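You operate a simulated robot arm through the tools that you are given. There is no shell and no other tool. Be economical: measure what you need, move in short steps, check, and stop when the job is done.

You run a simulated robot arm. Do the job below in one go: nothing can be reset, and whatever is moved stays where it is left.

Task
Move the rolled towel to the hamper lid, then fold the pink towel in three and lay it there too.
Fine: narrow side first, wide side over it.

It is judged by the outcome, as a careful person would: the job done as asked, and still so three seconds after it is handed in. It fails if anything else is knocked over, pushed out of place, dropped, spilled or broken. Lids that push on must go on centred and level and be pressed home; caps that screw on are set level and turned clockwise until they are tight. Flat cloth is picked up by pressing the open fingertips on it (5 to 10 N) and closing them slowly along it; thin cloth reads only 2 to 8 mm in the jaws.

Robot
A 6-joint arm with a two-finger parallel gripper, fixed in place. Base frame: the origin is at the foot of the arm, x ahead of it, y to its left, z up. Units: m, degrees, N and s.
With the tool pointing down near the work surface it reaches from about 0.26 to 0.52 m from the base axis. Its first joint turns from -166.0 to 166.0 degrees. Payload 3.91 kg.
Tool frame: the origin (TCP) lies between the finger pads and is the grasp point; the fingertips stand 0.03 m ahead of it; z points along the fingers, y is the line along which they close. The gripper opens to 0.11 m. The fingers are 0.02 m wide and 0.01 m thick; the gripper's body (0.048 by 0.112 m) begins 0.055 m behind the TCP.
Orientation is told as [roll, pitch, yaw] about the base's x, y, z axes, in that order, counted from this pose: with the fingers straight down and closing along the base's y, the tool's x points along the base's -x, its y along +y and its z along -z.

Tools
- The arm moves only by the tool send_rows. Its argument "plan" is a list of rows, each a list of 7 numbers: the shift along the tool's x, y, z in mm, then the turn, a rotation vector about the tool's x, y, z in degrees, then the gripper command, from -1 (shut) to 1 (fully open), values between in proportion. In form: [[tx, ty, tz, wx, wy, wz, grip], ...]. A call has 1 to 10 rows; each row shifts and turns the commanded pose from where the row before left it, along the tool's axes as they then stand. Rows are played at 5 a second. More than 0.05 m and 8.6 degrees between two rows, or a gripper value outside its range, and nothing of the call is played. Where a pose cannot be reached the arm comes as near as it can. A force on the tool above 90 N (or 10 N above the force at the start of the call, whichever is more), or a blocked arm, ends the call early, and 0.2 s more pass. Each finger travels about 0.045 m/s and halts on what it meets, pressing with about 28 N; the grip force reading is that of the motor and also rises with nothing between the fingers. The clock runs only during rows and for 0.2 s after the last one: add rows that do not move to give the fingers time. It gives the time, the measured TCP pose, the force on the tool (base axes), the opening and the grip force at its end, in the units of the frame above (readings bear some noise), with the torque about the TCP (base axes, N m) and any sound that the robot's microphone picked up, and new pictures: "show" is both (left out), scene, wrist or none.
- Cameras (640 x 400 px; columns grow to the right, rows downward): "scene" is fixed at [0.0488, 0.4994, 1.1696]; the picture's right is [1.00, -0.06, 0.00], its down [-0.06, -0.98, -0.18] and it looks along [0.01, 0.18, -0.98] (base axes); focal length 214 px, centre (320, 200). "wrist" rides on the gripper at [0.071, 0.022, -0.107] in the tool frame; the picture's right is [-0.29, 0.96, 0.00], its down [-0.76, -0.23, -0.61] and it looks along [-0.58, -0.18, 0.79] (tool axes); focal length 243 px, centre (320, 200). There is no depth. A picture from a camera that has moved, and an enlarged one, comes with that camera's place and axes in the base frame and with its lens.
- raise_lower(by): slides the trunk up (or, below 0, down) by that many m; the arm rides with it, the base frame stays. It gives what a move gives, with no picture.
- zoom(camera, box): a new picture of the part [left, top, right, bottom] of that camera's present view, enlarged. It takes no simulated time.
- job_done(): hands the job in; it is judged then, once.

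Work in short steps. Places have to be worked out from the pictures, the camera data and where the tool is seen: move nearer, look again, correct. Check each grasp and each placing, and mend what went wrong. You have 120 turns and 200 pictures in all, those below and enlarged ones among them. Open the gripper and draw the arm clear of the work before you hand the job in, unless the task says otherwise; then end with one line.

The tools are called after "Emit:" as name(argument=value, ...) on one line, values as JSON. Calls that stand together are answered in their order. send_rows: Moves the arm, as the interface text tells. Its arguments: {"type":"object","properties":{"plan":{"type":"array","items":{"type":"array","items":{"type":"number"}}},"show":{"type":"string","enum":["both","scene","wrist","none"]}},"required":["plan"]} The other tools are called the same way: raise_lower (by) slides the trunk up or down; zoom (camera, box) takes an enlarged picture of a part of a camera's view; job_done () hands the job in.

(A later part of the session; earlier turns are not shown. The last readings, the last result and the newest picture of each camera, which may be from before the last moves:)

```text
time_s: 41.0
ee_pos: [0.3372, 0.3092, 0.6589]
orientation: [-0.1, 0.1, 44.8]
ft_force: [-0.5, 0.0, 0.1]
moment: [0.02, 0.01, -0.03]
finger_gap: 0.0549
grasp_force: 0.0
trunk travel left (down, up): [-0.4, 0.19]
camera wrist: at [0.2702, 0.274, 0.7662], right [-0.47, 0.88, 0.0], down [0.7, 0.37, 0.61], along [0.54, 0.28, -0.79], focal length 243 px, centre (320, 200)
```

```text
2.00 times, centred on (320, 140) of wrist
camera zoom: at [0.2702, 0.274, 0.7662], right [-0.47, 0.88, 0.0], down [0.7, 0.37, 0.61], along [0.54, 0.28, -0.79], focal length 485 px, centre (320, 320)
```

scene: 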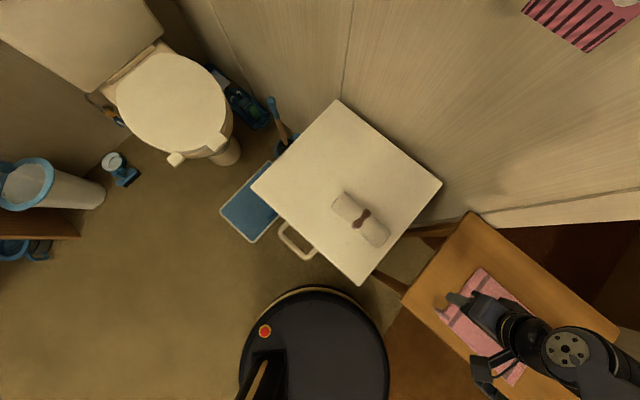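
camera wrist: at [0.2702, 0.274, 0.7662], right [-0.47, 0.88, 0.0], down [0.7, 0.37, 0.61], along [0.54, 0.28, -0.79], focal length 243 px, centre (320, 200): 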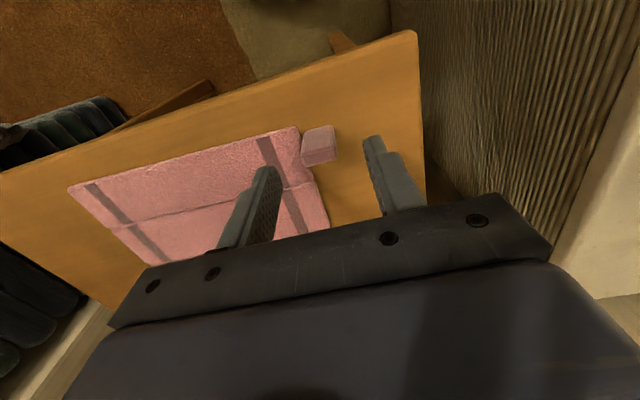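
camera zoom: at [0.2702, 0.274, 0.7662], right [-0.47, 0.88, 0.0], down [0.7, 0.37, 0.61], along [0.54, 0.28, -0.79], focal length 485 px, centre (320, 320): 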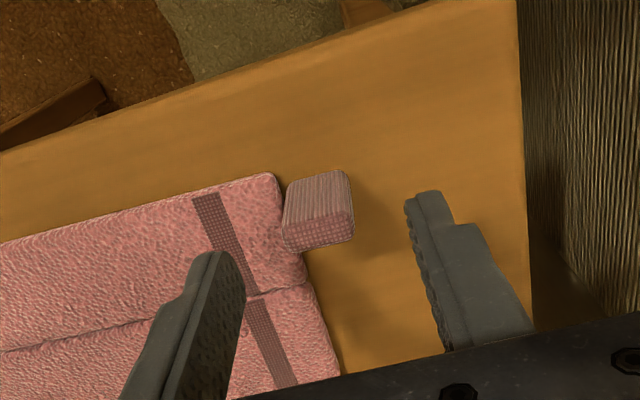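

The tab is centred between the fingers. Lowering to tip z≈0.597 and closing slowly.

Emit:
send_rows(plan=[[0, 0, 20, 0, 0, 0, 0], [0, 0, 11, 0, 0, 0, 0], [0, 0, 0, 0, 0, 0, -0.2], [0, 0, 0, 0, 0, 0, -0.4], [0, 0, 0, 0, 0, 0, -0.6], [0, 0, 0, 0, 0, 0, -0.8], [0, 0, 0, 0, 0, 0, -1], [0, 0, 0, 0, 0, 0, -1]], show="wrist")

Emit:
zoom(camera="wrist", box=[160, 40, 480, 240])

```text
time_s: 42.8
ee_pos: [0.3367, 0.3095, 0.6276]
orientation: [0.0, 0.1, 44.8]
ft_force: [-0.2, 0.4, 0.1]
moment: [-0.02, -0.01, -0.07]
finger_gap: 0.0231
grasp_force: 28.3
trunk travel left (down, up): [-0.4, 0.19]
camera wrist: at [0.2703, 0.2751, 0.7348], right [-0.47, 0.88, 0.0], down [0.7, 0.37, 0.61], along [0.54, 0.28, -0.79], focal length 243 px, centre (320, 200)
```

wrist: 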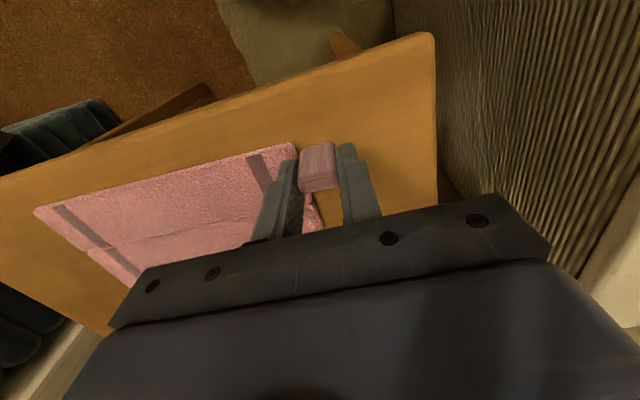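

```text
2.00 times, centred on (320, 140) of wrist
camera zoom: at [0.2703, 0.2751, 0.7348], right [-0.47, 0.88, 0.0], down [0.7, 0.37, 0.61], along [0.54, 0.28, -0.79], focal length 485 px, centre (320, 320)
```

zoom: 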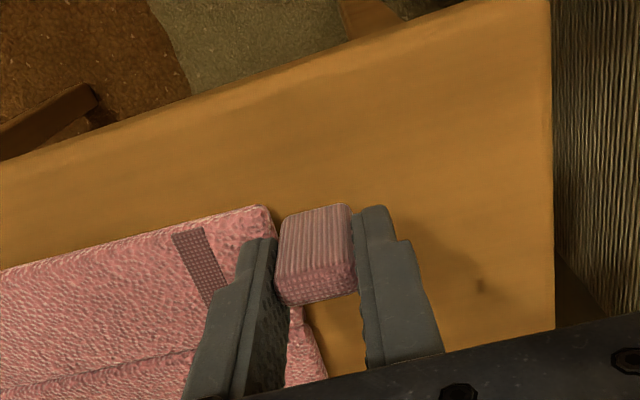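

The tab is gripped (gap 23 mm). I'll start the arc about the crease: the first 40 degrees, then check.

Emit:
send_rows(plan=[[-3.7, 0, -6.7, 0, 0, 0, -1], [-4.8, 0, -6.0, 0, 0, 0, -1], [-5.8, 0, -5.0, 0, 0, 0, -1], [-6.6, 0, -3.9, 0, 0, 0, -1], [0, 0, 0, 0, 0, 0, -1]])

Emit:
zoom(camera="scene", box=[420, 250, 600, 400])

```text
time_s: 44.0
ee_pos: [0.352, 0.3242, 0.6496]
orientation: [0.0, -0.1, 44.9]
ft_force: [-0.9, 0.2, 0.9]
moment: [0.01, 0.02, -0.11]
finger_gap: 0.023
grasp_force: 27.8
trunk travel left (down, up): [-0.4, 0.19]
camera wrist: at [0.2855, 0.2898, 0.7566], right [-0.47, 0.88, 0.0], down [0.7, 0.37, 0.61], along [0.54, 0.28, -0.79], focal length 243 px, centre (320, 200)
```

scene: 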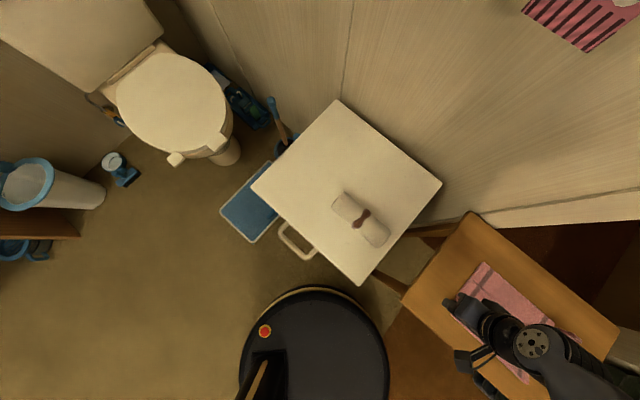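
wrist: 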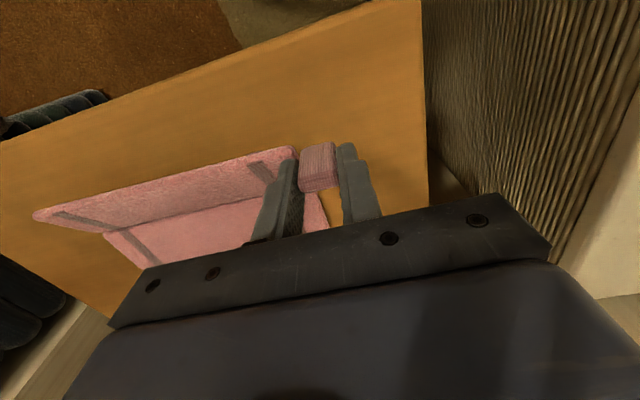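

```text
2.67 times, centred on (510, 325) of scene
camera zoom: at [0.0488, 0.4994, 1.1696], right [1.0, -0.06, 0.0], down [-0.06, -0.98, -0.18], along [0.01, 0.18, -0.98], focal length 572 px, centre (-187, -133)
```

zoom: 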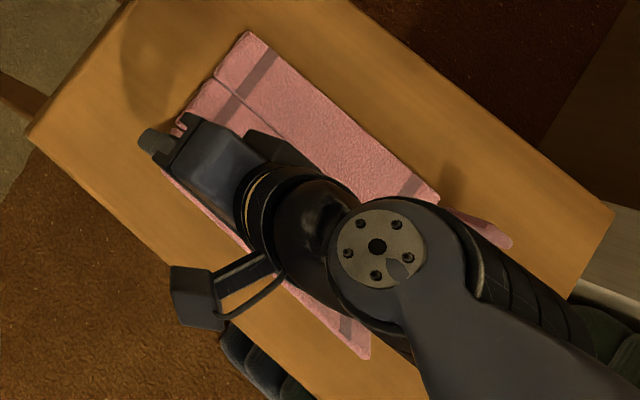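

The panel is rising, but the towel slid about 2 cm with it. I'll look closer before going on.

Emit:
zoom(camera="wrist", box=[20, 120, 360, 280])

```text
1.88 times, centred on (190, 200) of wrist
camera zoom: at [0.2855, 0.2898, 0.7566], right [-0.47, 0.88, 0.0], down [0.7, 0.37, 0.61], along [0.54, 0.28, -0.79], focal length 457 px, centre (565, 200)
```

zoom: 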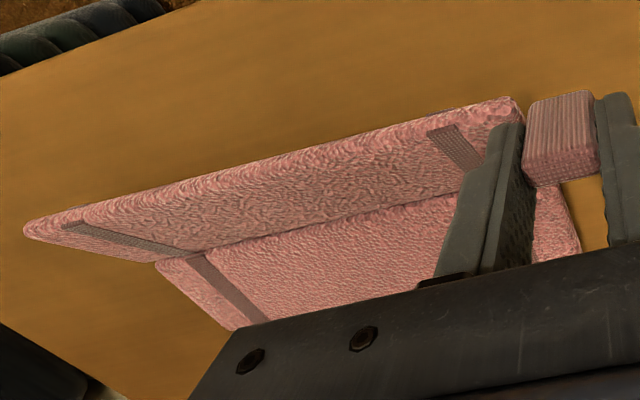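

The tab itself appears hinged: it stayed upright while the panel tilted. The right arc therefore starts vertically, with radius about 43 mm about the crease, which explains the slide. The panel is at about 31 degrees; I'll continue on the corrected arc to about 90.

Emit:
send_rows(plan=[[-4, 0, -5.6, 0, 0, 0, -1], [-5.4, 0, -5.3, 0, 0, 0, -1], [-6.1, 0, -4.3, 0, 0, 0, -1], [-6.8, 0, -3.2, 0, 0, 0, -1], [-7.2, 0, -1.9, 0, 0, 0, -1], [-7.5, 0, -0.7, 0, 0, 0, -1], [0, 0, 0, 0, 0, 0, -1]])

Emit:
zoom(camera="scene", box=[420, 250, 600, 400])

Emit:
zoom(camera="wrist", box=[20, 100, 380, 280])

```text
time_s: 45.6
ee_pos: [0.3777, 0.3507, 0.6726]
orientation: [0.0, -0.2, 44.8]
ft_force: [-3.0, -4.5, 28.0]
moment: [-0.48, -0.09, -0.15]
finger_gap: 0.0229
grasp_force: 27.9
trunk travel left (down, up): [-0.4, 0.19]
camera wrist: at [0.3116, 0.3159, 0.7803], right [-0.47, 0.88, 0.0], down [0.7, 0.37, 0.61], along [0.54, 0.29, -0.79], focal length 243 px, centre (320, 200)
```

scene: 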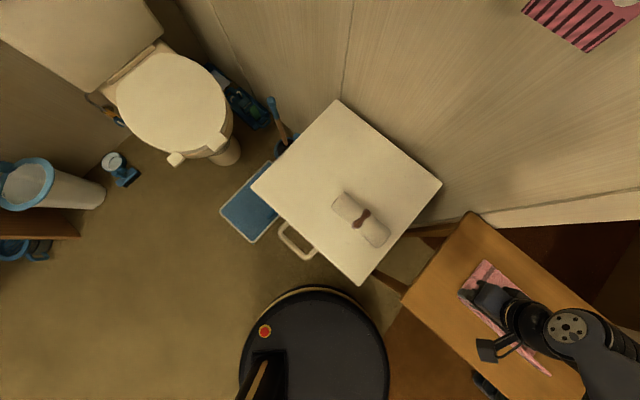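
wrist: 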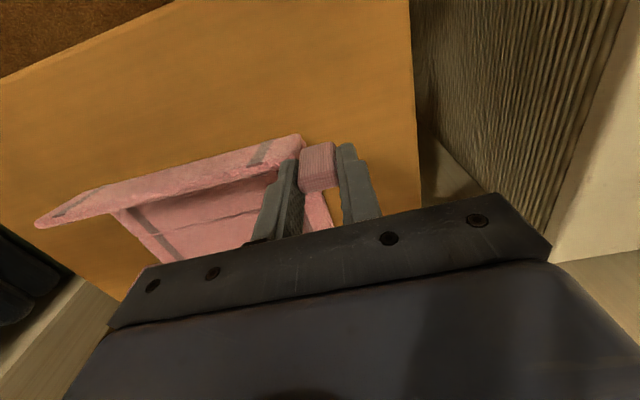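

```text
2.67 times, centred on (510, 325) of scene
camera zoom: at [0.0488, 0.4994, 1.1696], right [1.0, -0.06, 0.0], down [-0.06, -0.98, -0.18], along [0.01, 0.18, -0.98], focal length 572 px, centre (-187, -133)
```

zoom: 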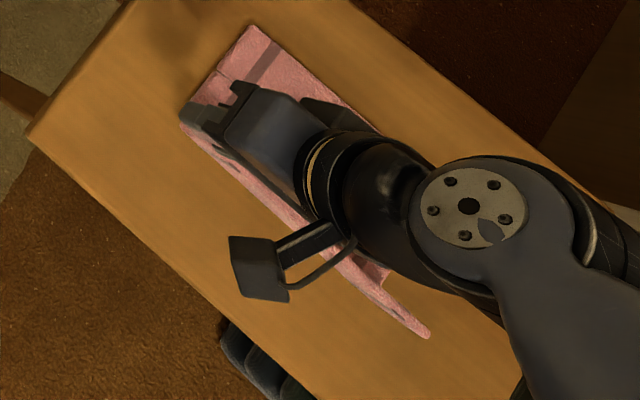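

```text
1.78 times, centred on (200, 190) of wrist
camera zoom: at [0.3116, 0.3159, 0.7803], right [-0.47, 0.88, 0.0], down [0.7, 0.37, 0.61], along [0.54, 0.29, -0.79], focal length 431 px, centre (533, 218)
```

zoom: 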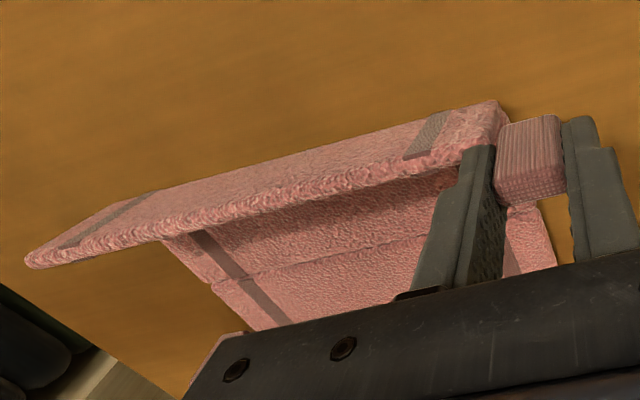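

The panel is about upright and the inner fingertip is pressing its edge (28 N). I'll lift 3 mm to relieve that, then continue over the top to about 140 degrees.

Emit:
send_rows(plan=[[-3, 0, -3.5, 0, 0, 0, -1], [-7.5, 0, 0.3, 0, 0, 0, -1], [-7.4, 0, 1.6, 0, 0, 0, -1], [-7, 0, 2.8, 0, 0, 0, -1], [-6.4, 0, 4.2, 0, 0, 0, -1], [-5.7, 0, 5.2, 0, 0, 0, -1], [0, 0, 0, 0, 0, 0, -1]])

Emit:
zoom(camera="wrist", box=[20, 80, 380, 280])

Emit:
zoom(camera="scene", box=[420, 250, 600, 400])

```text
time_s: 47.2
ee_pos: [0.4035, 0.3757, 0.6598]
orientation: [0.0, 0.1, 44.8]
ft_force: [0.0, -0.6, -1.0]
moment: [-0.04, 0.0, -0.1]
finger_gap: 0.0233
grasp_force: 27.9
trunk travel left (down, up): [-0.4, 0.19]
camera wrist: at [0.3371, 0.3418, 0.7669], right [-0.47, 0.88, 0.0], down [0.7, 0.37, 0.61], along [0.54, 0.28, -0.8], focal length 243 px, centre (320, 200)
```

scene: 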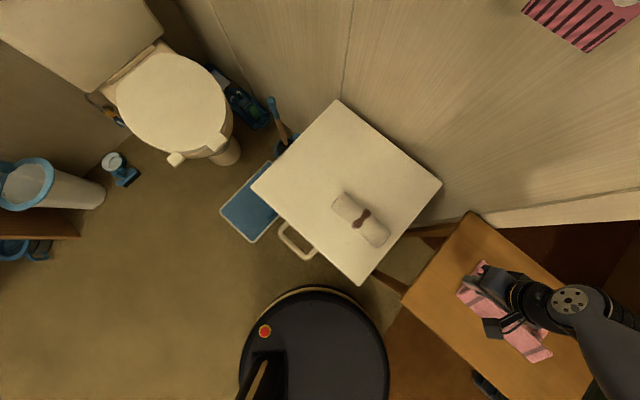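
wrist: 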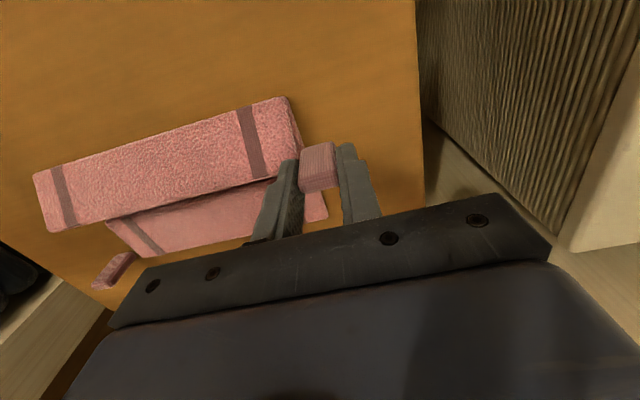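

```text
1.78 times, centred on (200, 180) of wrist
camera zoom: at [0.3371, 0.3418, 0.7669], right [-0.47, 0.88, 0.0], down [0.7, 0.37, 0.61], along [0.54, 0.28, -0.8], focal length 431 px, centre (533, 236)
```

zoom: 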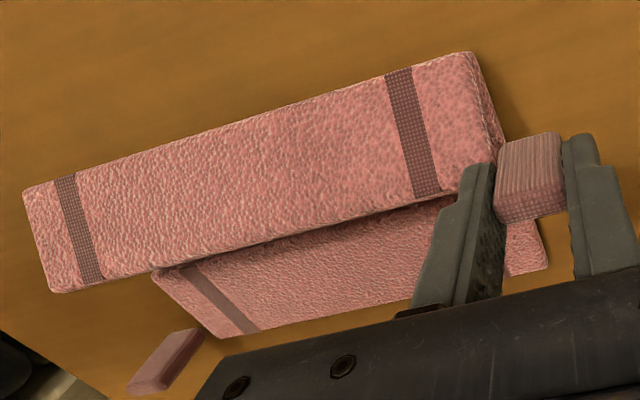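

```text
2.67 times, centred on (510, 325) of scene
camera zoom: at [0.0488, 0.4994, 1.1696], right [1.0, -0.06, 0.0], down [-0.06, -0.98, -0.18], along [0.01, 0.18, -0.98], focal length 572 px, centre (-187, -133)
```

zoom: 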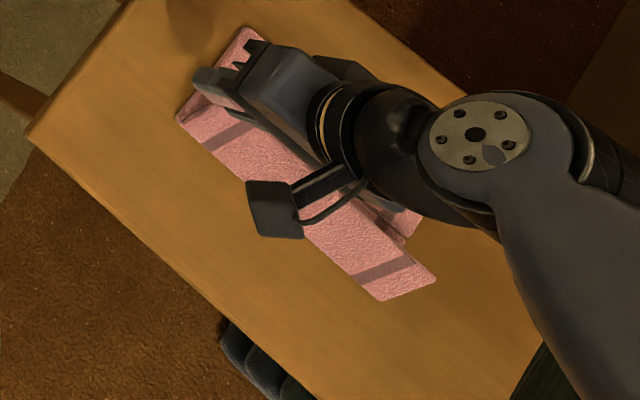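

The narrow panel is coming over nicely. Finishing the arc downward onto the middle panel.

Emit:
send_rows(plan=[[-4.2, 0, 6.1, 0, 0, 0, -1], [-3.2, 0, 6.8, 0, 0, 0, -1], [-1.9, 0, 6, 0, 0, 0, -1], [0, 0, 0, 0, 0, 0, -1]], show="wrist")

Emit:
zoom(camera="wrist", box=[20, 80, 380, 280])

```text
time_s: 48.2
ee_pos: [0.4099, 0.3828, 0.6409]
orientation: [0.0, 0.0, 44.8]
ft_force: [0.4, -1.0, -0.6]
moment: [0.01, 0.0, -0.02]
finger_gap: 0.0229
grasp_force: 28.0
trunk travel left (down, up): [-0.4, 0.19]
camera wrist: at [0.3439, 0.3484, 0.7482], right [-0.47, 0.88, 0.0], down [0.7, 0.37, 0.61], along [0.54, 0.28, -0.79], focal length 243 px, centre (320, 200)
```

wrist: 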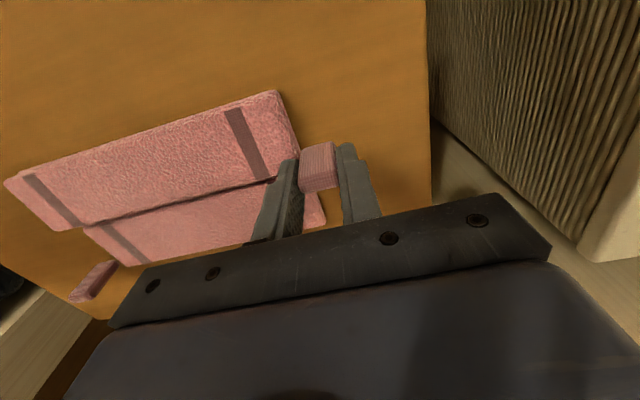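

```text
1.78 times, centred on (200, 180) of wrist
camera zoom: at [0.3439, 0.3484, 0.7482], right [-0.47, 0.88, 0.0], down [0.7, 0.37, 0.61], along [0.54, 0.28, -0.79], focal length 431 px, centre (533, 236)
```

zoom: 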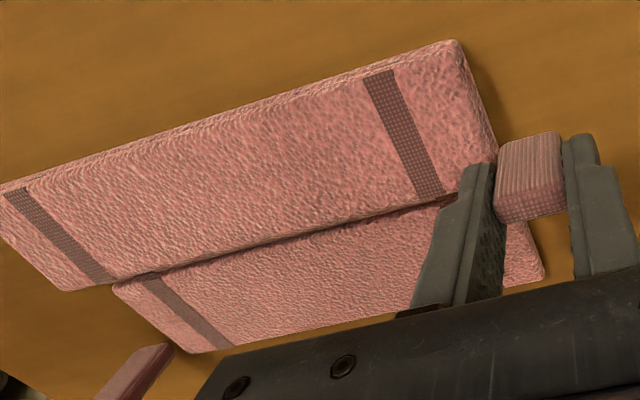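

Almost flat. Lower a few more mm, then release the tab and rise.

Emit:
send_rows(plan=[[-0.5, 0, 4, 0, 0, 0, -1], [0, 0, 0, 0, 0, 0, -0.5], [0, 0, 0, 0, 0, 0, -0.35], [0, 0, 0, 0, 0, 0, -0.2], [0, 0, 0, 0, 0, 0, -0.2], [0, 0, -15, 0, 0, 0, -0.2], [0, 0, -30, 0, 0, 0, -0.2], [20, 0, -40, 0, 0, 0, -0.2], [20, 0, -40, 0, 0, 0, -0.2], [0, 0, 0, 0, 0, 0, -0.2]])

Emit:
zoom(camera="wrist", box=[60, 0, 420, 220])

Emit:
zoom(camera="scene", box=[420, 250, 600, 400])

```text
time_s: 50.4
ee_pos: [0.3827, 0.3564, 0.7628]
orientation: [0.0, 0.0, 44.8]
ft_force: [-0.5, -0.6, 0.0]
moment: [0.0, 0.0, 0.02]
finger_gap: 0.0441
grasp_force: 0.0
trunk travel left (down, up): [-0.4, 0.19]
camera wrist: at [0.3151, 0.3211, 0.87], right [-0.47, 0.88, 0.0], down [0.7, 0.37, 0.61], along [0.54, 0.28, -0.79], focal length 243 px, centre (320, 200)
```

scene: 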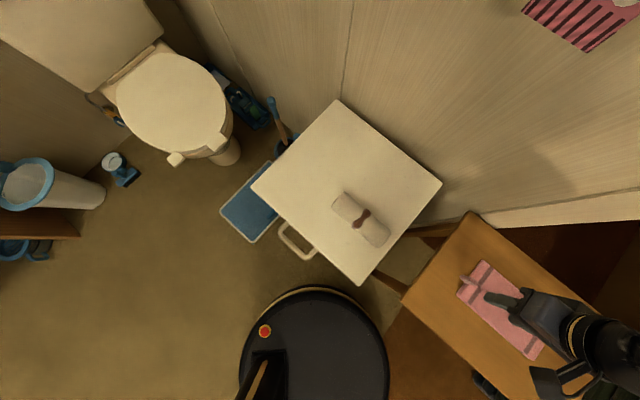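
wrist: 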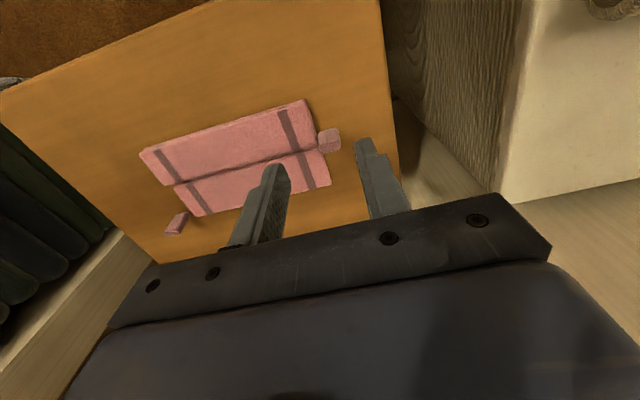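

```text
1.78 times, centred on (240, 110) of wrist
camera zoom: at [0.3151, 0.3211, 0.87], right [-0.47, 0.88, 0.0], down [0.7, 0.37, 0.61], along [0.54, 0.28, -0.79], focal length 431 px, centre (462, 360)
```

zoom: 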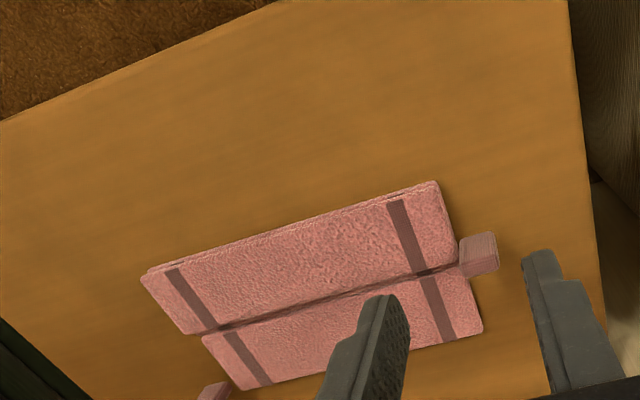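

```text
2.67 times, centred on (510, 325) of scene
camera zoom: at [0.0488, 0.4994, 1.1696], right [1.0, -0.06, 0.0], down [-0.06, -0.98, -0.18], along [0.01, 0.18, -0.98], focal length 572 px, centre (-187, -133)
```

zoom: 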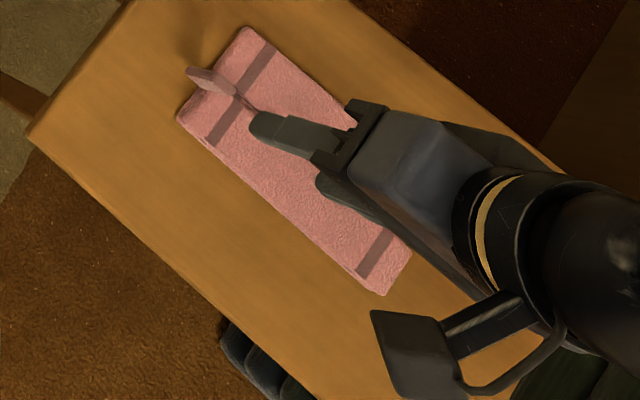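

The narrow side is folded over flat, with its tab upright beyond the end. Tab 2 is now near (0.635, 0.245), far out, so I test how far the arm reaches at a safe height.

Emit:
send_rows(plan=[[-14.3, -36.9, 0, 0, 0, 0, 0], [-14.3, -36.9, 0, 0, 0, 0, 0], [-14.3, -36.9, 0, 0, 0, 0, 0], [-14.3, -36.9, 0, 0, 0, 0, 0], [-14.3, -36.9, 0, 0, 0, 0, 0], [-14.3, -36.9, 0, 0, 0, 0, 0], [0, 0, 0, 0, 0, 0, 0]], show="wrist")

```text
time_s: 52.0
ee_pos: [0.5995, 0.2578, 0.763]
orientation: [0.0, 0.0, 44.8]
ft_force: [0.2, 0.7, 0.4]
moment: [-0.01, 0.02, 0.01]
finger_gap: 0.0549
grasp_force: 0.0
trunk travel left (down, up): [-0.4, 0.19]
camera wrist: at [0.5325, 0.2241, 0.8707], right [-0.47, 0.88, 0.0], down [0.7, 0.37, 0.61], along [0.54, 0.28, -0.79], focal length 243 px, centre (320, 200)
```

wrist: 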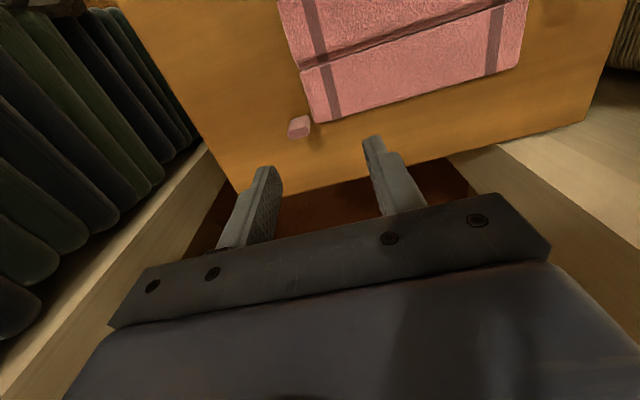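

The arm reaches 0.65 m easily. Enlarging tab 2 to place it.

Emit:
zoom(camera="wrist", box=[240, 60, 440, 180])

```text
3.20 times, centred on (340, 120) of wrist
camera zoom: at [0.5325, 0.2241, 0.8707], right [-0.47, 0.88, 0.0], down [0.7, 0.37, 0.61], along [0.54, 0.28, -0.79], focal length 776 px, centre (256, 456)
```

zoom: 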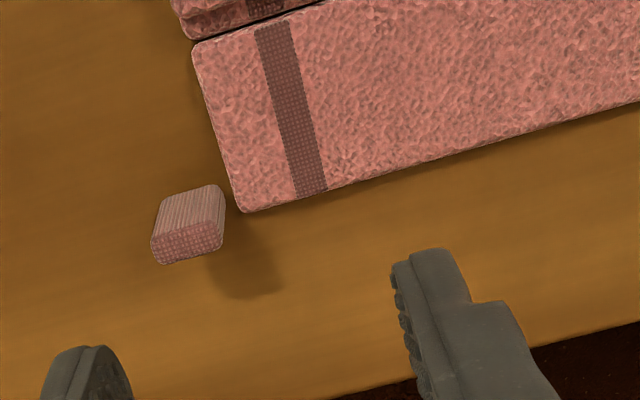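

Tab 2's top centre is about (0.635, 0.251). Moving above it and lowering to z≈0.66.

Emit:
send_rows(plan=[[-10.2, -15.2, 0, 0, 0, 0, 0], [-10.3, -15.2, 10, 0, 0, 0, 0], [0, 0, 30, 0, 0, 0, 0], [0, 0, 30, 0, 0, 0, 0], [0, 0, 30, 0, 0, 0, 0], [0, 0, 0, 0, 0, 0, 0]], show="wrist")

Emit:
zoom(camera="wrist", box=[160, 40, 480, 240])

```text
time_s: 53.4
ee_pos: [0.6351, 0.2495, 0.6638]
orientation: [0.0, 0.0, 44.8]
ft_force: [-0.2, 0.2, -0.6]
moment: [0.02, 0.0, 0.02]
finger_gap: 0.055
grasp_force: 0.1
trunk travel left (down, up): [-0.4, 0.19]
camera wrist: at [0.5687, 0.2157, 0.7712], right [-0.47, 0.88, 0.0], down [0.7, 0.37, 0.61], along [0.54, 0.28, -0.79], focal length 243 px, centre (320, 200)
```

wrist: 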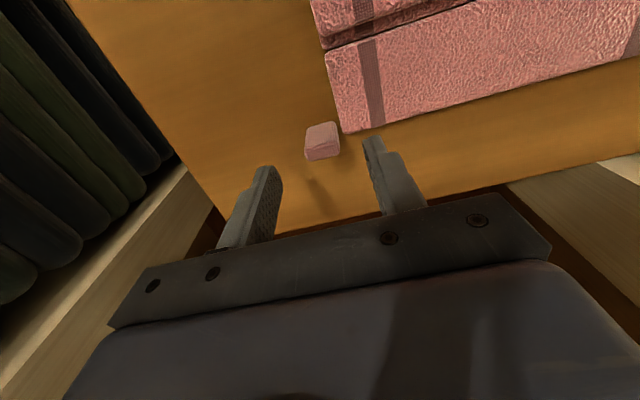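

```text
2.00 times, centred on (320, 140) of wrist
camera zoom: at [0.5687, 0.2157, 0.7712], right [-0.47, 0.88, 0.0], down [0.7, 0.37, 0.61], along [0.54, 0.28, -0.79], focal length 485 px, centre (320, 320)
```

zoom: 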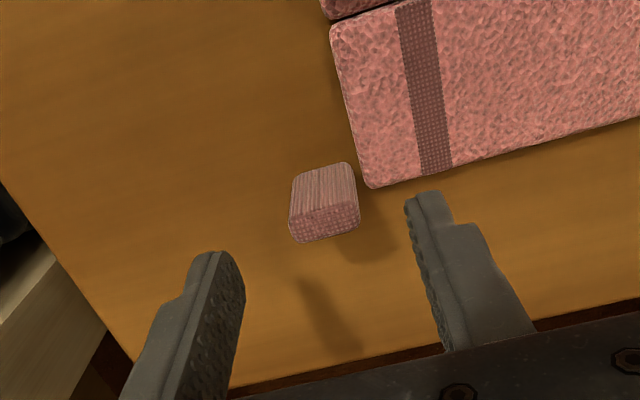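

Aligned. Lowering and gripping as with tab 1.

Emit:
send_rows(plan=[[0, 0, 20, 0, 0, 0, 0], [0, 0, 16, 0, 0, 0, 0], [0, 0, 0, 0, 0, 0, -0.2], [0, 0, 0, 0, 0, 0, -0.4], [0, 0, 0, 0, 0, 0, -0.6], [0, 0, 0, 0, 0, 0, -0.8], [0, 0, 0, 0, 0, 0, -1], [0, 0, 0, 0, 0, 0, -1]], show="wrist")

Emit:
zoom(camera="wrist", box=[240, 0, 560, 220])

```text
time_s: 55.2
ee_pos: [0.6337, 0.2516, 0.6288]
orientation: [-0.1, 0.1, 44.9]
ft_force: [-0.3, -0.2, 0.1]
moment: [0.0, -0.02, -0.05]
finger_gap: 0.0233
grasp_force: 28.3
trunk travel left (down, up): [-0.4, 0.19]
camera wrist: at [0.5684, 0.2166, 0.7354], right [-0.47, 0.88, 0.0], down [0.7, 0.37, 0.61], along [0.54, 0.28, -0.79], focal length 243 px, centre (320, 200)
```

wrist: 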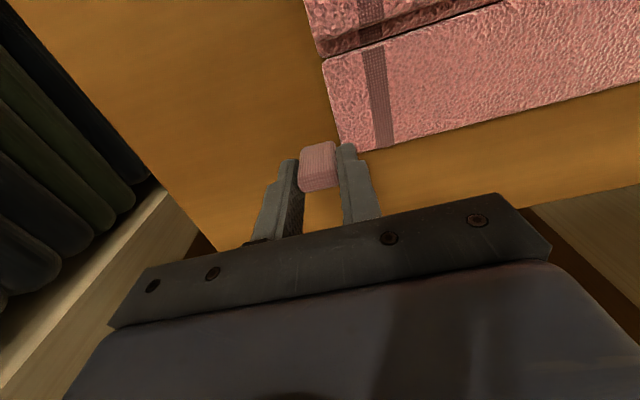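

```text
1.82 times, centred on (400, 110) of wrist
camera zoom: at [0.5684, 0.2166, 0.7354], right [-0.47, 0.88, 0.0], down [0.7, 0.37, 0.61], along [0.54, 0.28, -0.79], focal length 441 px, centre (174, 364)
```

zoom: 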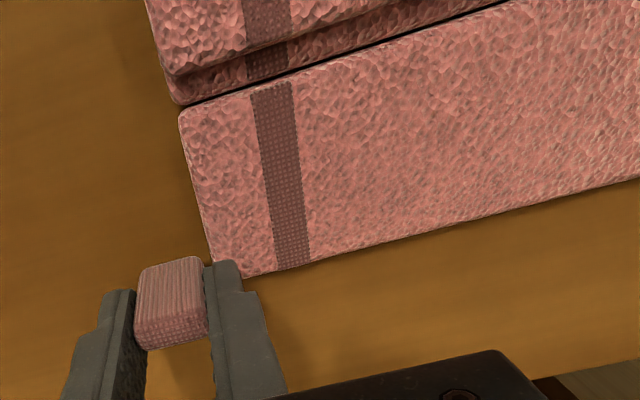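

Tab 2 is held (23 mm). Swinging the wide panel along a 50 mm arc toward the base: first to 90 degrees.

Emit:
send_rows(plan=[[0.8, 0, -8.7, 0, 0, 0, -1], [2.2, 0, -8.4, 0, 0, 0, -1], [3.7, 0, -7.9, 0, 0, 0, -1], [5, 0, -7.1, 0, 0, 0, -1], [6.2, 0, -6.2, 0, 0, 0, -1], [0, 0, 0, 0, 0, 0, -1]], show="wrist")

Emit:
send_rows(plan=[[7.1, 0, -5, 0, 0, 0, -1], [7.9, 0, -3.7, 0, 0, 0, -1], [8.4, 0, -2.2, 0, 0, 0, -1], [8.7, 0, -0.8, 0, 0, 0, -1], [0, 0, 0, 0, 0, 0, -1]])

Emit:
zoom(camera="wrist", box=[240, 0, 600, 220])

```text
time_s: 56.6
ee_pos: [0.6216, 0.2388, 0.6658]
orientation: [0.0, 0.1, 44.7]
ft_force: [0.7, 1.1, 0.3]
moment: [0.04, 0.01, -0.04]
finger_gap: 0.0231
grasp_force: 28.0
trunk travel left (down, up): [-0.4, 0.19]
camera wrist: at [0.556, 0.2036, 0.7723], right [-0.47, 0.88, 0.0], down [0.7, 0.37, 0.61], along [0.54, 0.28, -0.79], focal length 243 px, centre (320, 200)
```

wrist: 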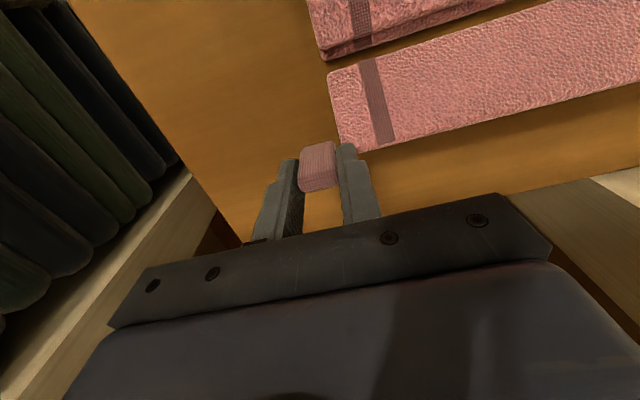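

```text
time_s: 57.8
ee_pos: [0.6006, 0.2153, 0.6754]
orientation: [0.0, -0.1, 44.9]
ft_force: [1.7, 0.8, 1.1]
moment: [0.03, -0.04, -0.09]
finger_gap: 0.0231
grasp_force: 28.0
trunk travel left (down, up): [-0.4, 0.19]
camera wrist: at [0.534, 0.181, 0.7833], right [-0.47, 0.88, 0.0], down [0.7, 0.37, 0.61], along [0.54, 0.28, -0.79], focal length 243 px, centre (320, 200)
```

scene: 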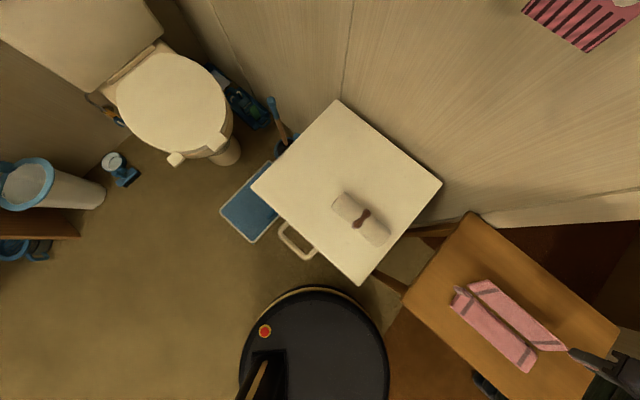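
wrist: 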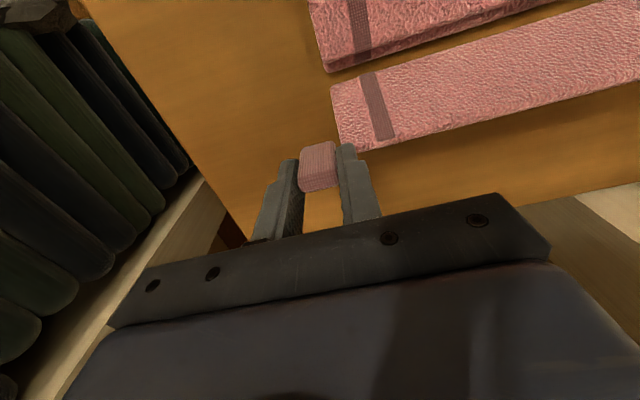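

```text
1.78 times, centred on (420, 110) of wrist
camera zoom: at [0.534, 0.181, 0.7833], right [-0.47, 0.88, 0.0], down [0.7, 0.37, 0.61], along [0.54, 0.28, -0.79], focal length 431 px, centre (142, 360)
```

zoom: 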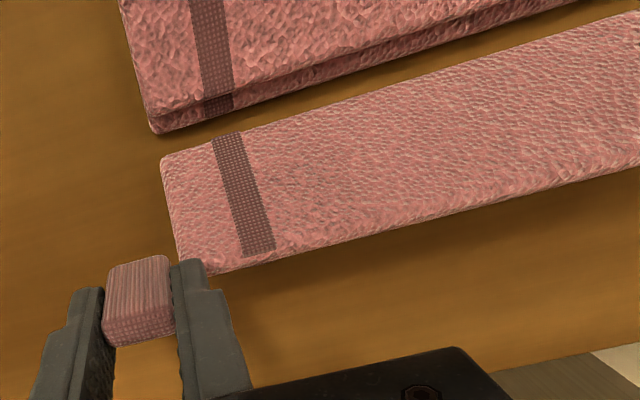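

I see a gap at the crease that I don't understand. Taking a closer look in the scene view before moving on.

Emit:
zoom(camera="scene", box=[430, 260, 600, 390])

```text
3.08 times, centred on (515, 325) of scene
camera zoom: at [0.0488, 0.4994, 1.1696], right [1.0, -0.06, 0.0], down [-0.06, -0.98, -0.18], along [0.01, 0.18, -0.98], focal length 660 px, centre (-280, -185)
```

zoom: 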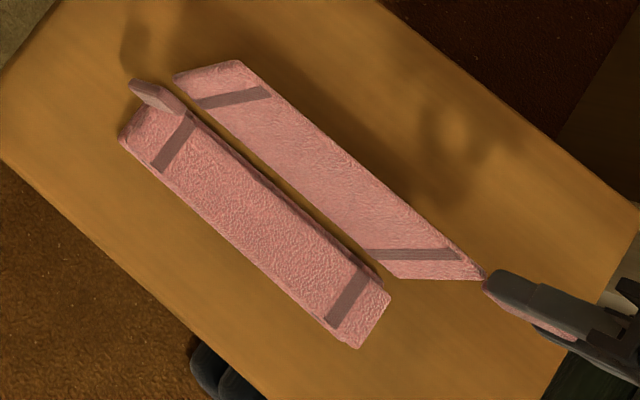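

That is consistent with a raised hinge axis (a crease allowance for the layers): the panel is tilted up and still lines up with the towel. Continuing over the top.

Emit:
send_rows(plan=[[8.7, 0, -0.5, 0, 0, 0, -1], [8.4, 0, 1.5, 0, 0, 0, -1], [7.9, 0, 3, 0, 0, 0, -1], [7.1, 0, 4.5, 0, 0, 0, -1], [0, 0, 0, 0, 0, 0, -1]], show="wrist")

Emit:
zoom(camera="scene", box=[430, 260, 600, 390])

```text
time_s: 59.0
ee_pos: [0.5781, 0.1926, 0.6667]
orientation: [0.0, 0.0, 44.8]
ft_force: [-0.6, 0.6, 0.7]
moment: [0.02, -0.01, -0.06]
finger_gap: 0.0232
grasp_force: 28.1
trunk travel left (down, up): [-0.4, 0.19]
camera wrist: at [0.5109, 0.1583, 0.7743], right [-0.47, 0.88, 0.0], down [0.7, 0.37, 0.61], along [0.54, 0.28, -0.79], focal length 243 px, centre (320, 200)
```

wrist: 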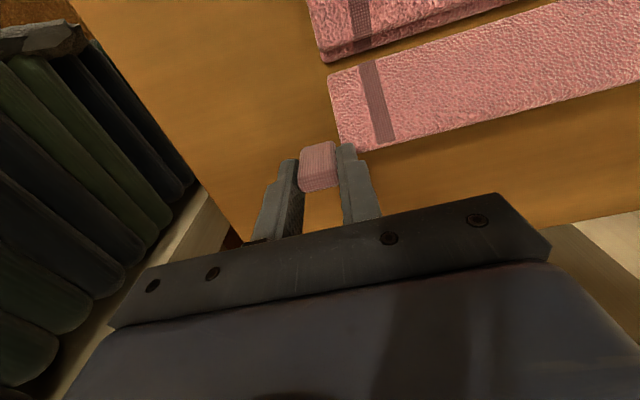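

```text
3.08 times, centred on (515, 325) of scene
camera zoom: at [0.0488, 0.4994, 1.1696], right [1.0, -0.06, 0.0], down [-0.06, -0.98, -0.18], along [0.01, 0.18, -0.98], focal length 660 px, centre (-280, -185)
```

zoom: 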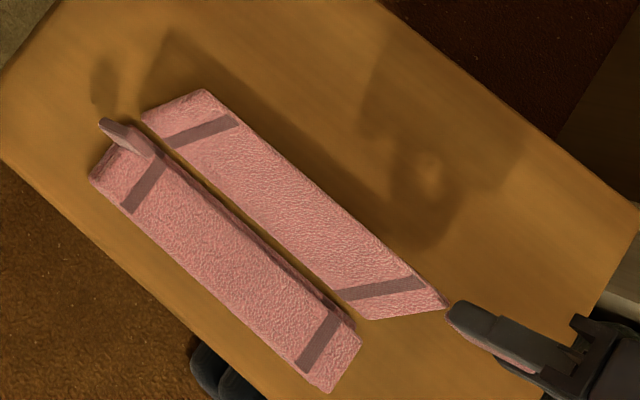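

The panel is only at about 45 degrees and the towel is sliding toward the base, so the true radius is larger than I assumed. I'll lift straight up to bring the panel to vertical, which draws the towel back under it.

Emit:
send_rows(plan=[[0, 0, -6, 0, 0, 0, -1], [0, 0, -6, 0, 0, 0, -1], [0, 0, -5, 0, 0, 0, -1], [0, 0, 0, 0, 0, 0, -1]], show="wrist")

Emit:
zoom(camera="scene", box=[430, 260, 600, 390])

```text
time_s: 60.0
ee_pos: [0.5778, 0.1941, 0.6846]
orientation: [0.0, 0.0, 44.8]
ft_force: [0.6, -0.2, -0.7]
moment: [-0.02, -0.02, 0.01]
finger_gap: 0.0233
grasp_force: 28.1
trunk travel left (down, up): [-0.4, 0.19]
camera wrist: at [0.5114, 0.1588, 0.7918], right [-0.47, 0.88, 0.0], down [0.7, 0.37, 0.61], along [0.54, 0.28, -0.79], focal length 243 px, centre (320, 200)
```

wrist: 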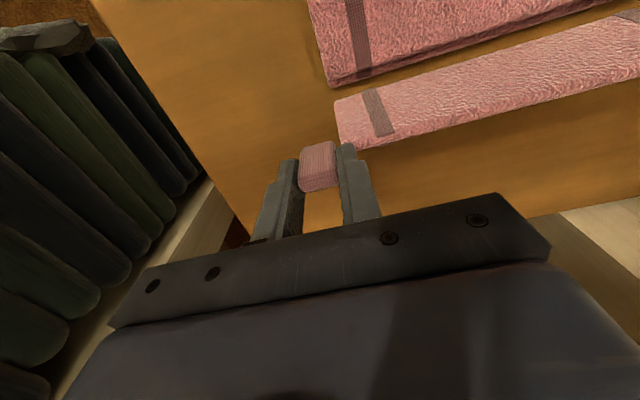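

```text
3.08 times, centred on (515, 325) of scene
camera zoom: at [0.0488, 0.4994, 1.1696], right [1.0, -0.06, 0.0], down [-0.06, -0.98, -0.18], along [0.01, 0.18, -0.98], focal length 660 px, centre (-280, -185)
```

zoom: 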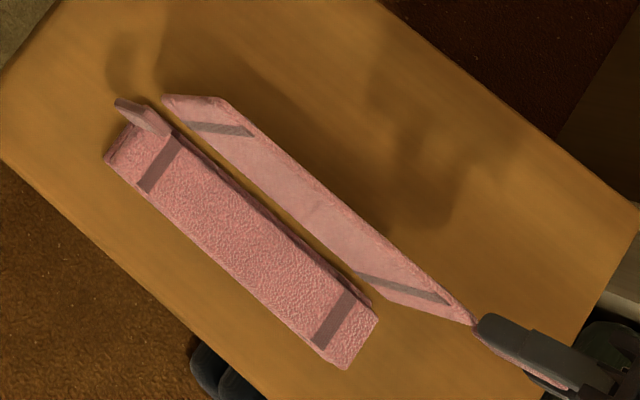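

Steeper now, and the towel moved back. A little more lift, then start moving over.

Emit:
send_rows(plan=[[0, 0, -4, 0, 0, 0, -1], [2, 0, -3, 0, 0, 0, -1], [0, 0, 0, 0, 0, 0, -1]], show="wrist")

Emit:
zoom(camera="scene", box=[430, 260, 600, 390])

Emit:
zoom(camera="wrist", box=[240, 0, 600, 220])

```text
time_s: 60.8
ee_pos: [0.5761, 0.1933, 0.6916]
orientation: [0.0, 0.0, 44.8]
ft_force: [-0.4, 0.3, -0.7]
moment: [0.01, -0.02, -0.03]
finger_gap: 0.023
grasp_force: 28.0
trunk travel left (down, up): [-0.4, 0.19]
camera wrist: at [0.5095, 0.158, 0.7987], right [-0.47, 0.88, 0.0], down [0.7, 0.37, 0.61], along [0.54, 0.28, -0.79], focal length 243 px, centre (320, 200)
```

wrist: 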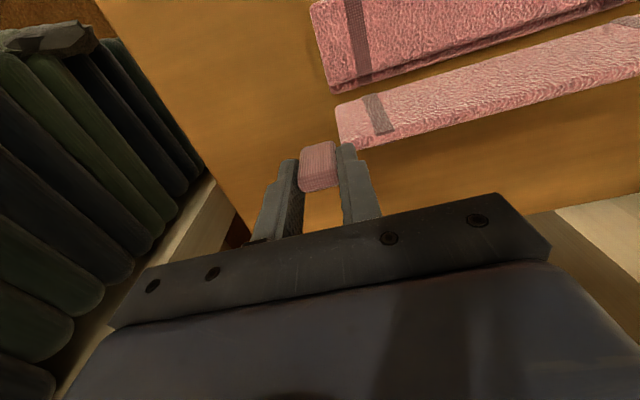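

```text
3.08 times, centred on (515, 325) of scene
camera zoom: at [0.0488, 0.4994, 1.1696], right [1.0, -0.06, 0.0], down [-0.06, -0.98, -0.18], along [0.01, 0.18, -0.98], focal length 660 px, centre (-280, -185)
```

zoom: 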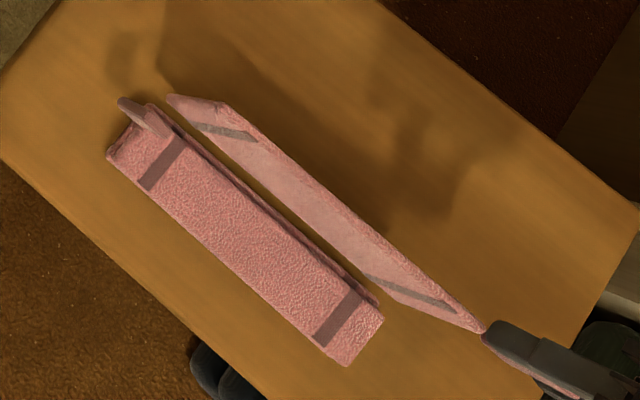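

```text
1.78 times, centred on (420, 110) of wrist
camera zoom: at [0.5095, 0.158, 0.7987], right [-0.47, 0.88, 0.0], down [0.7, 0.37, 0.61], along [0.54, 0.28, -0.79], focal length 431 px, centre (142, 360)
```

zoom: 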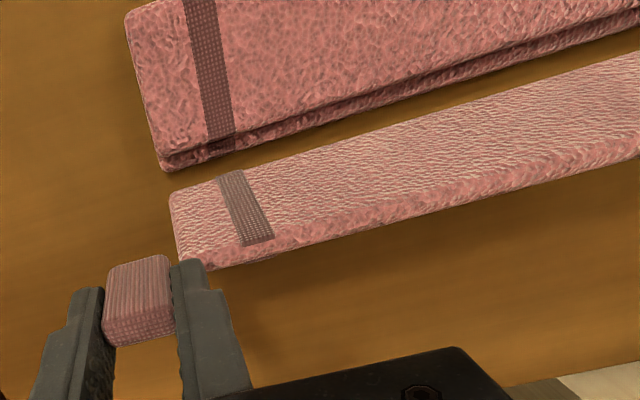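

The panel is at roughly 80 degrees, and the geometry now gives an axis near w=0.524 with radius about 59 mm. I'll go over the top with that radius.

Emit:
send_rows(plan=[[10, 0, -3, 0, 0, 0, -1], [10.2, 0, -1.2, 0, 0, 0, -1], [10.3, 0, 0.8, 0, 0, 0, -1], [9.8, 0, 2.8, 0, 0, 0, -1], [0, 0, 0, 0, 0, 0, -1]], show="wrist")

Emit:
zoom(camera="scene", box=[430, 260, 600, 390])

```text
time_s: 62.0
ee_pos: [0.5477, 0.1641, 0.6922]
orientation: [-0.1, 0.1, 44.8]
ft_force: [-0.1, 0.1, -0.1]
moment: [-0.01, -0.04, -0.03]
finger_gap: 0.023
grasp_force: 28.3
trunk travel left (down, up): [-0.4, 0.19]
camera wrist: at [0.4803, 0.129, 0.7986], right [-0.47, 0.88, 0.0], down [0.7, 0.37, 0.61], along [0.54, 0.28, -0.79], focal length 243 px, centre (320, 200)
```

wrist: 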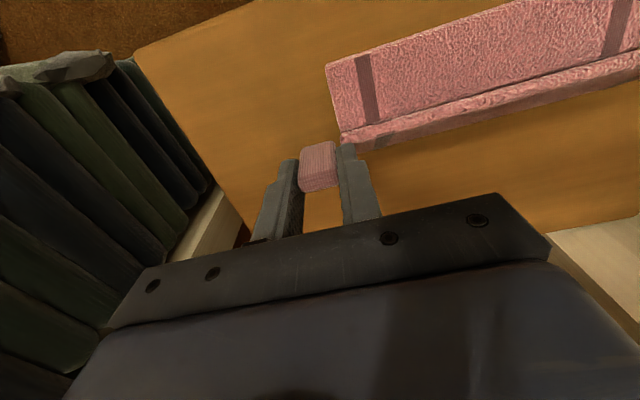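

```text
3.08 times, centred on (515, 325) of scene
camera zoom: at [0.0488, 0.4994, 1.1696], right [1.0, -0.06, 0.0], down [-0.06, -0.98, -0.18], along [0.01, 0.18, -0.98], focal length 660 px, centre (-280, -185)
```

zoom: 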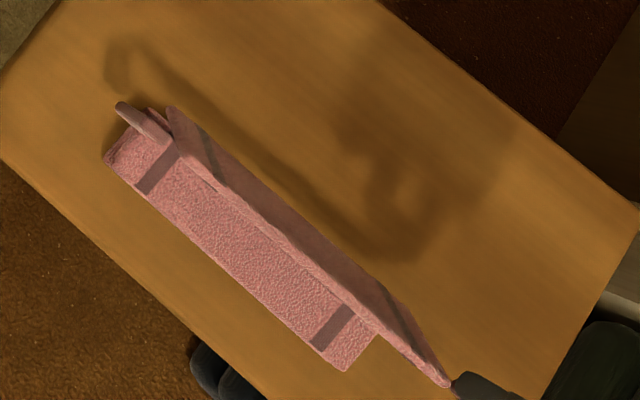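

Past vertical, with the towel stationary. Continuing down.

Emit:
send_rows(plan=[[9.3, 0, 3.5, 0, 0, 0, -1], [8.3, 0, 5.5, 0, 0, 0, -1], [7.2, 0, 7, 0, 0, 0, -1], [5.7, 0, 8, 0, 0, 0, -1], [0, 0, 0, 0, 0, 0, -1]], show="wrist")

Emit:
zoom(camera="scene", box=[430, 260, 600, 390])

```text
time_s: 63.2
ee_pos: [0.5265, 0.1423, 0.6688]
orientation: [0.0, 0.0, 44.8]
ft_force: [0.0, 0.2, -0.3]
moment: [0.0, -0.01, 0.0]
finger_gap: 0.0232
grasp_force: 28.0
trunk travel left (down, up): [-0.4, 0.19]
camera wrist: at [0.4594, 0.1073, 0.7758], right [-0.47, 0.88, 0.0], down [0.7, 0.37, 0.61], along [0.54, 0.28, -0.79], focal length 243 px, centre (320, 200)
```

wrist: 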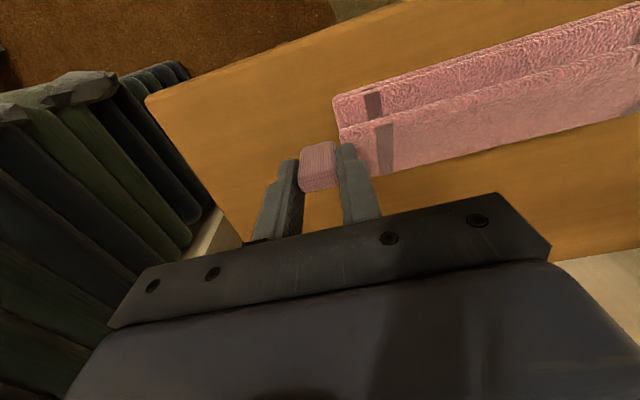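

```text
3.08 times, centred on (515, 325) of scene
camera zoom: at [0.0488, 0.4994, 1.1696], right [1.0, -0.06, 0.0], down [-0.06, -0.98, -0.18], along [0.01, 0.18, -0.98], focal length 660 px, centre (-280, -185)
```

zoom: 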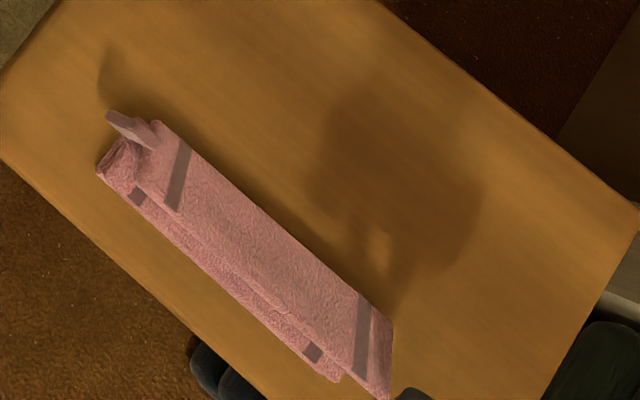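

Coming down nicely. Final lowering onto the stack.

Emit:
send_rows(plan=[[3.8, 0, 8, 0, 0, 0, -1], [2, 0, 7, 0, 0, 0, -1], [0.5, 0, 4, 0, 0, 0, -1], [0, 0, 0, 0, 0, 0, -1]], show="wrist")

Emit:
zoom(camera="scene", box=[430, 260, 600, 390])

Emit:
zoom(camera="wrist", box=[260, 40, 620, 240])

```text
time_s: 64.2
ee_pos: [0.522, 0.1363, 0.6485]
orientation: [0.0, 0.0, 44.9]
ft_force: [-0.1, 1.1, -0.2]
moment: [0.02, 0.06, -0.02]
finger_gap: 0.023
grasp_force: 28.0
trunk travel left (down, up): [-0.4, 0.19]
camera wrist: at [0.455, 0.1021, 0.7573], right [-0.47, 0.88, 0.0], down [0.7, 0.37, 0.61], along [0.54, 0.28, -0.79], focal length 243 px, centre (320, 200)
```

wrist: 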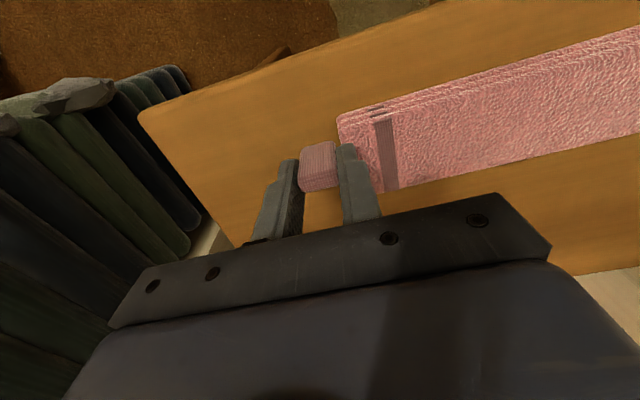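

```text
3.08 times, centred on (515, 325) of scene
camera zoom: at [0.0488, 0.4994, 1.1696], right [1.0, -0.06, 0.0], down [-0.06, -0.98, -0.18], along [0.01, 0.18, -0.98], focal length 660 px, centre (-280, -185)
```

zoom: 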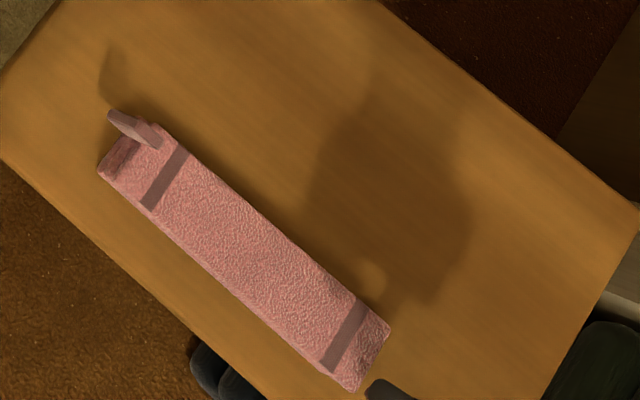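

```text
1.78 times, centred on (440, 140) of wrist
camera zoom: at [0.455, 0.1021, 0.7573], right [-0.47, 0.88, 0.0], down [0.7, 0.37, 0.61], along [0.54, 0.28, -0.79], focal length 431 px, centre (107, 307)
```

zoom: 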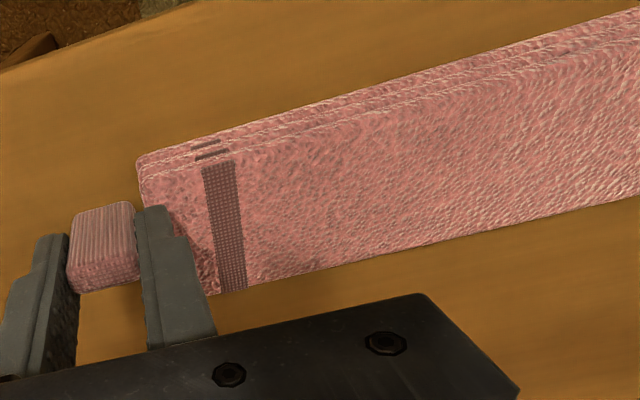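

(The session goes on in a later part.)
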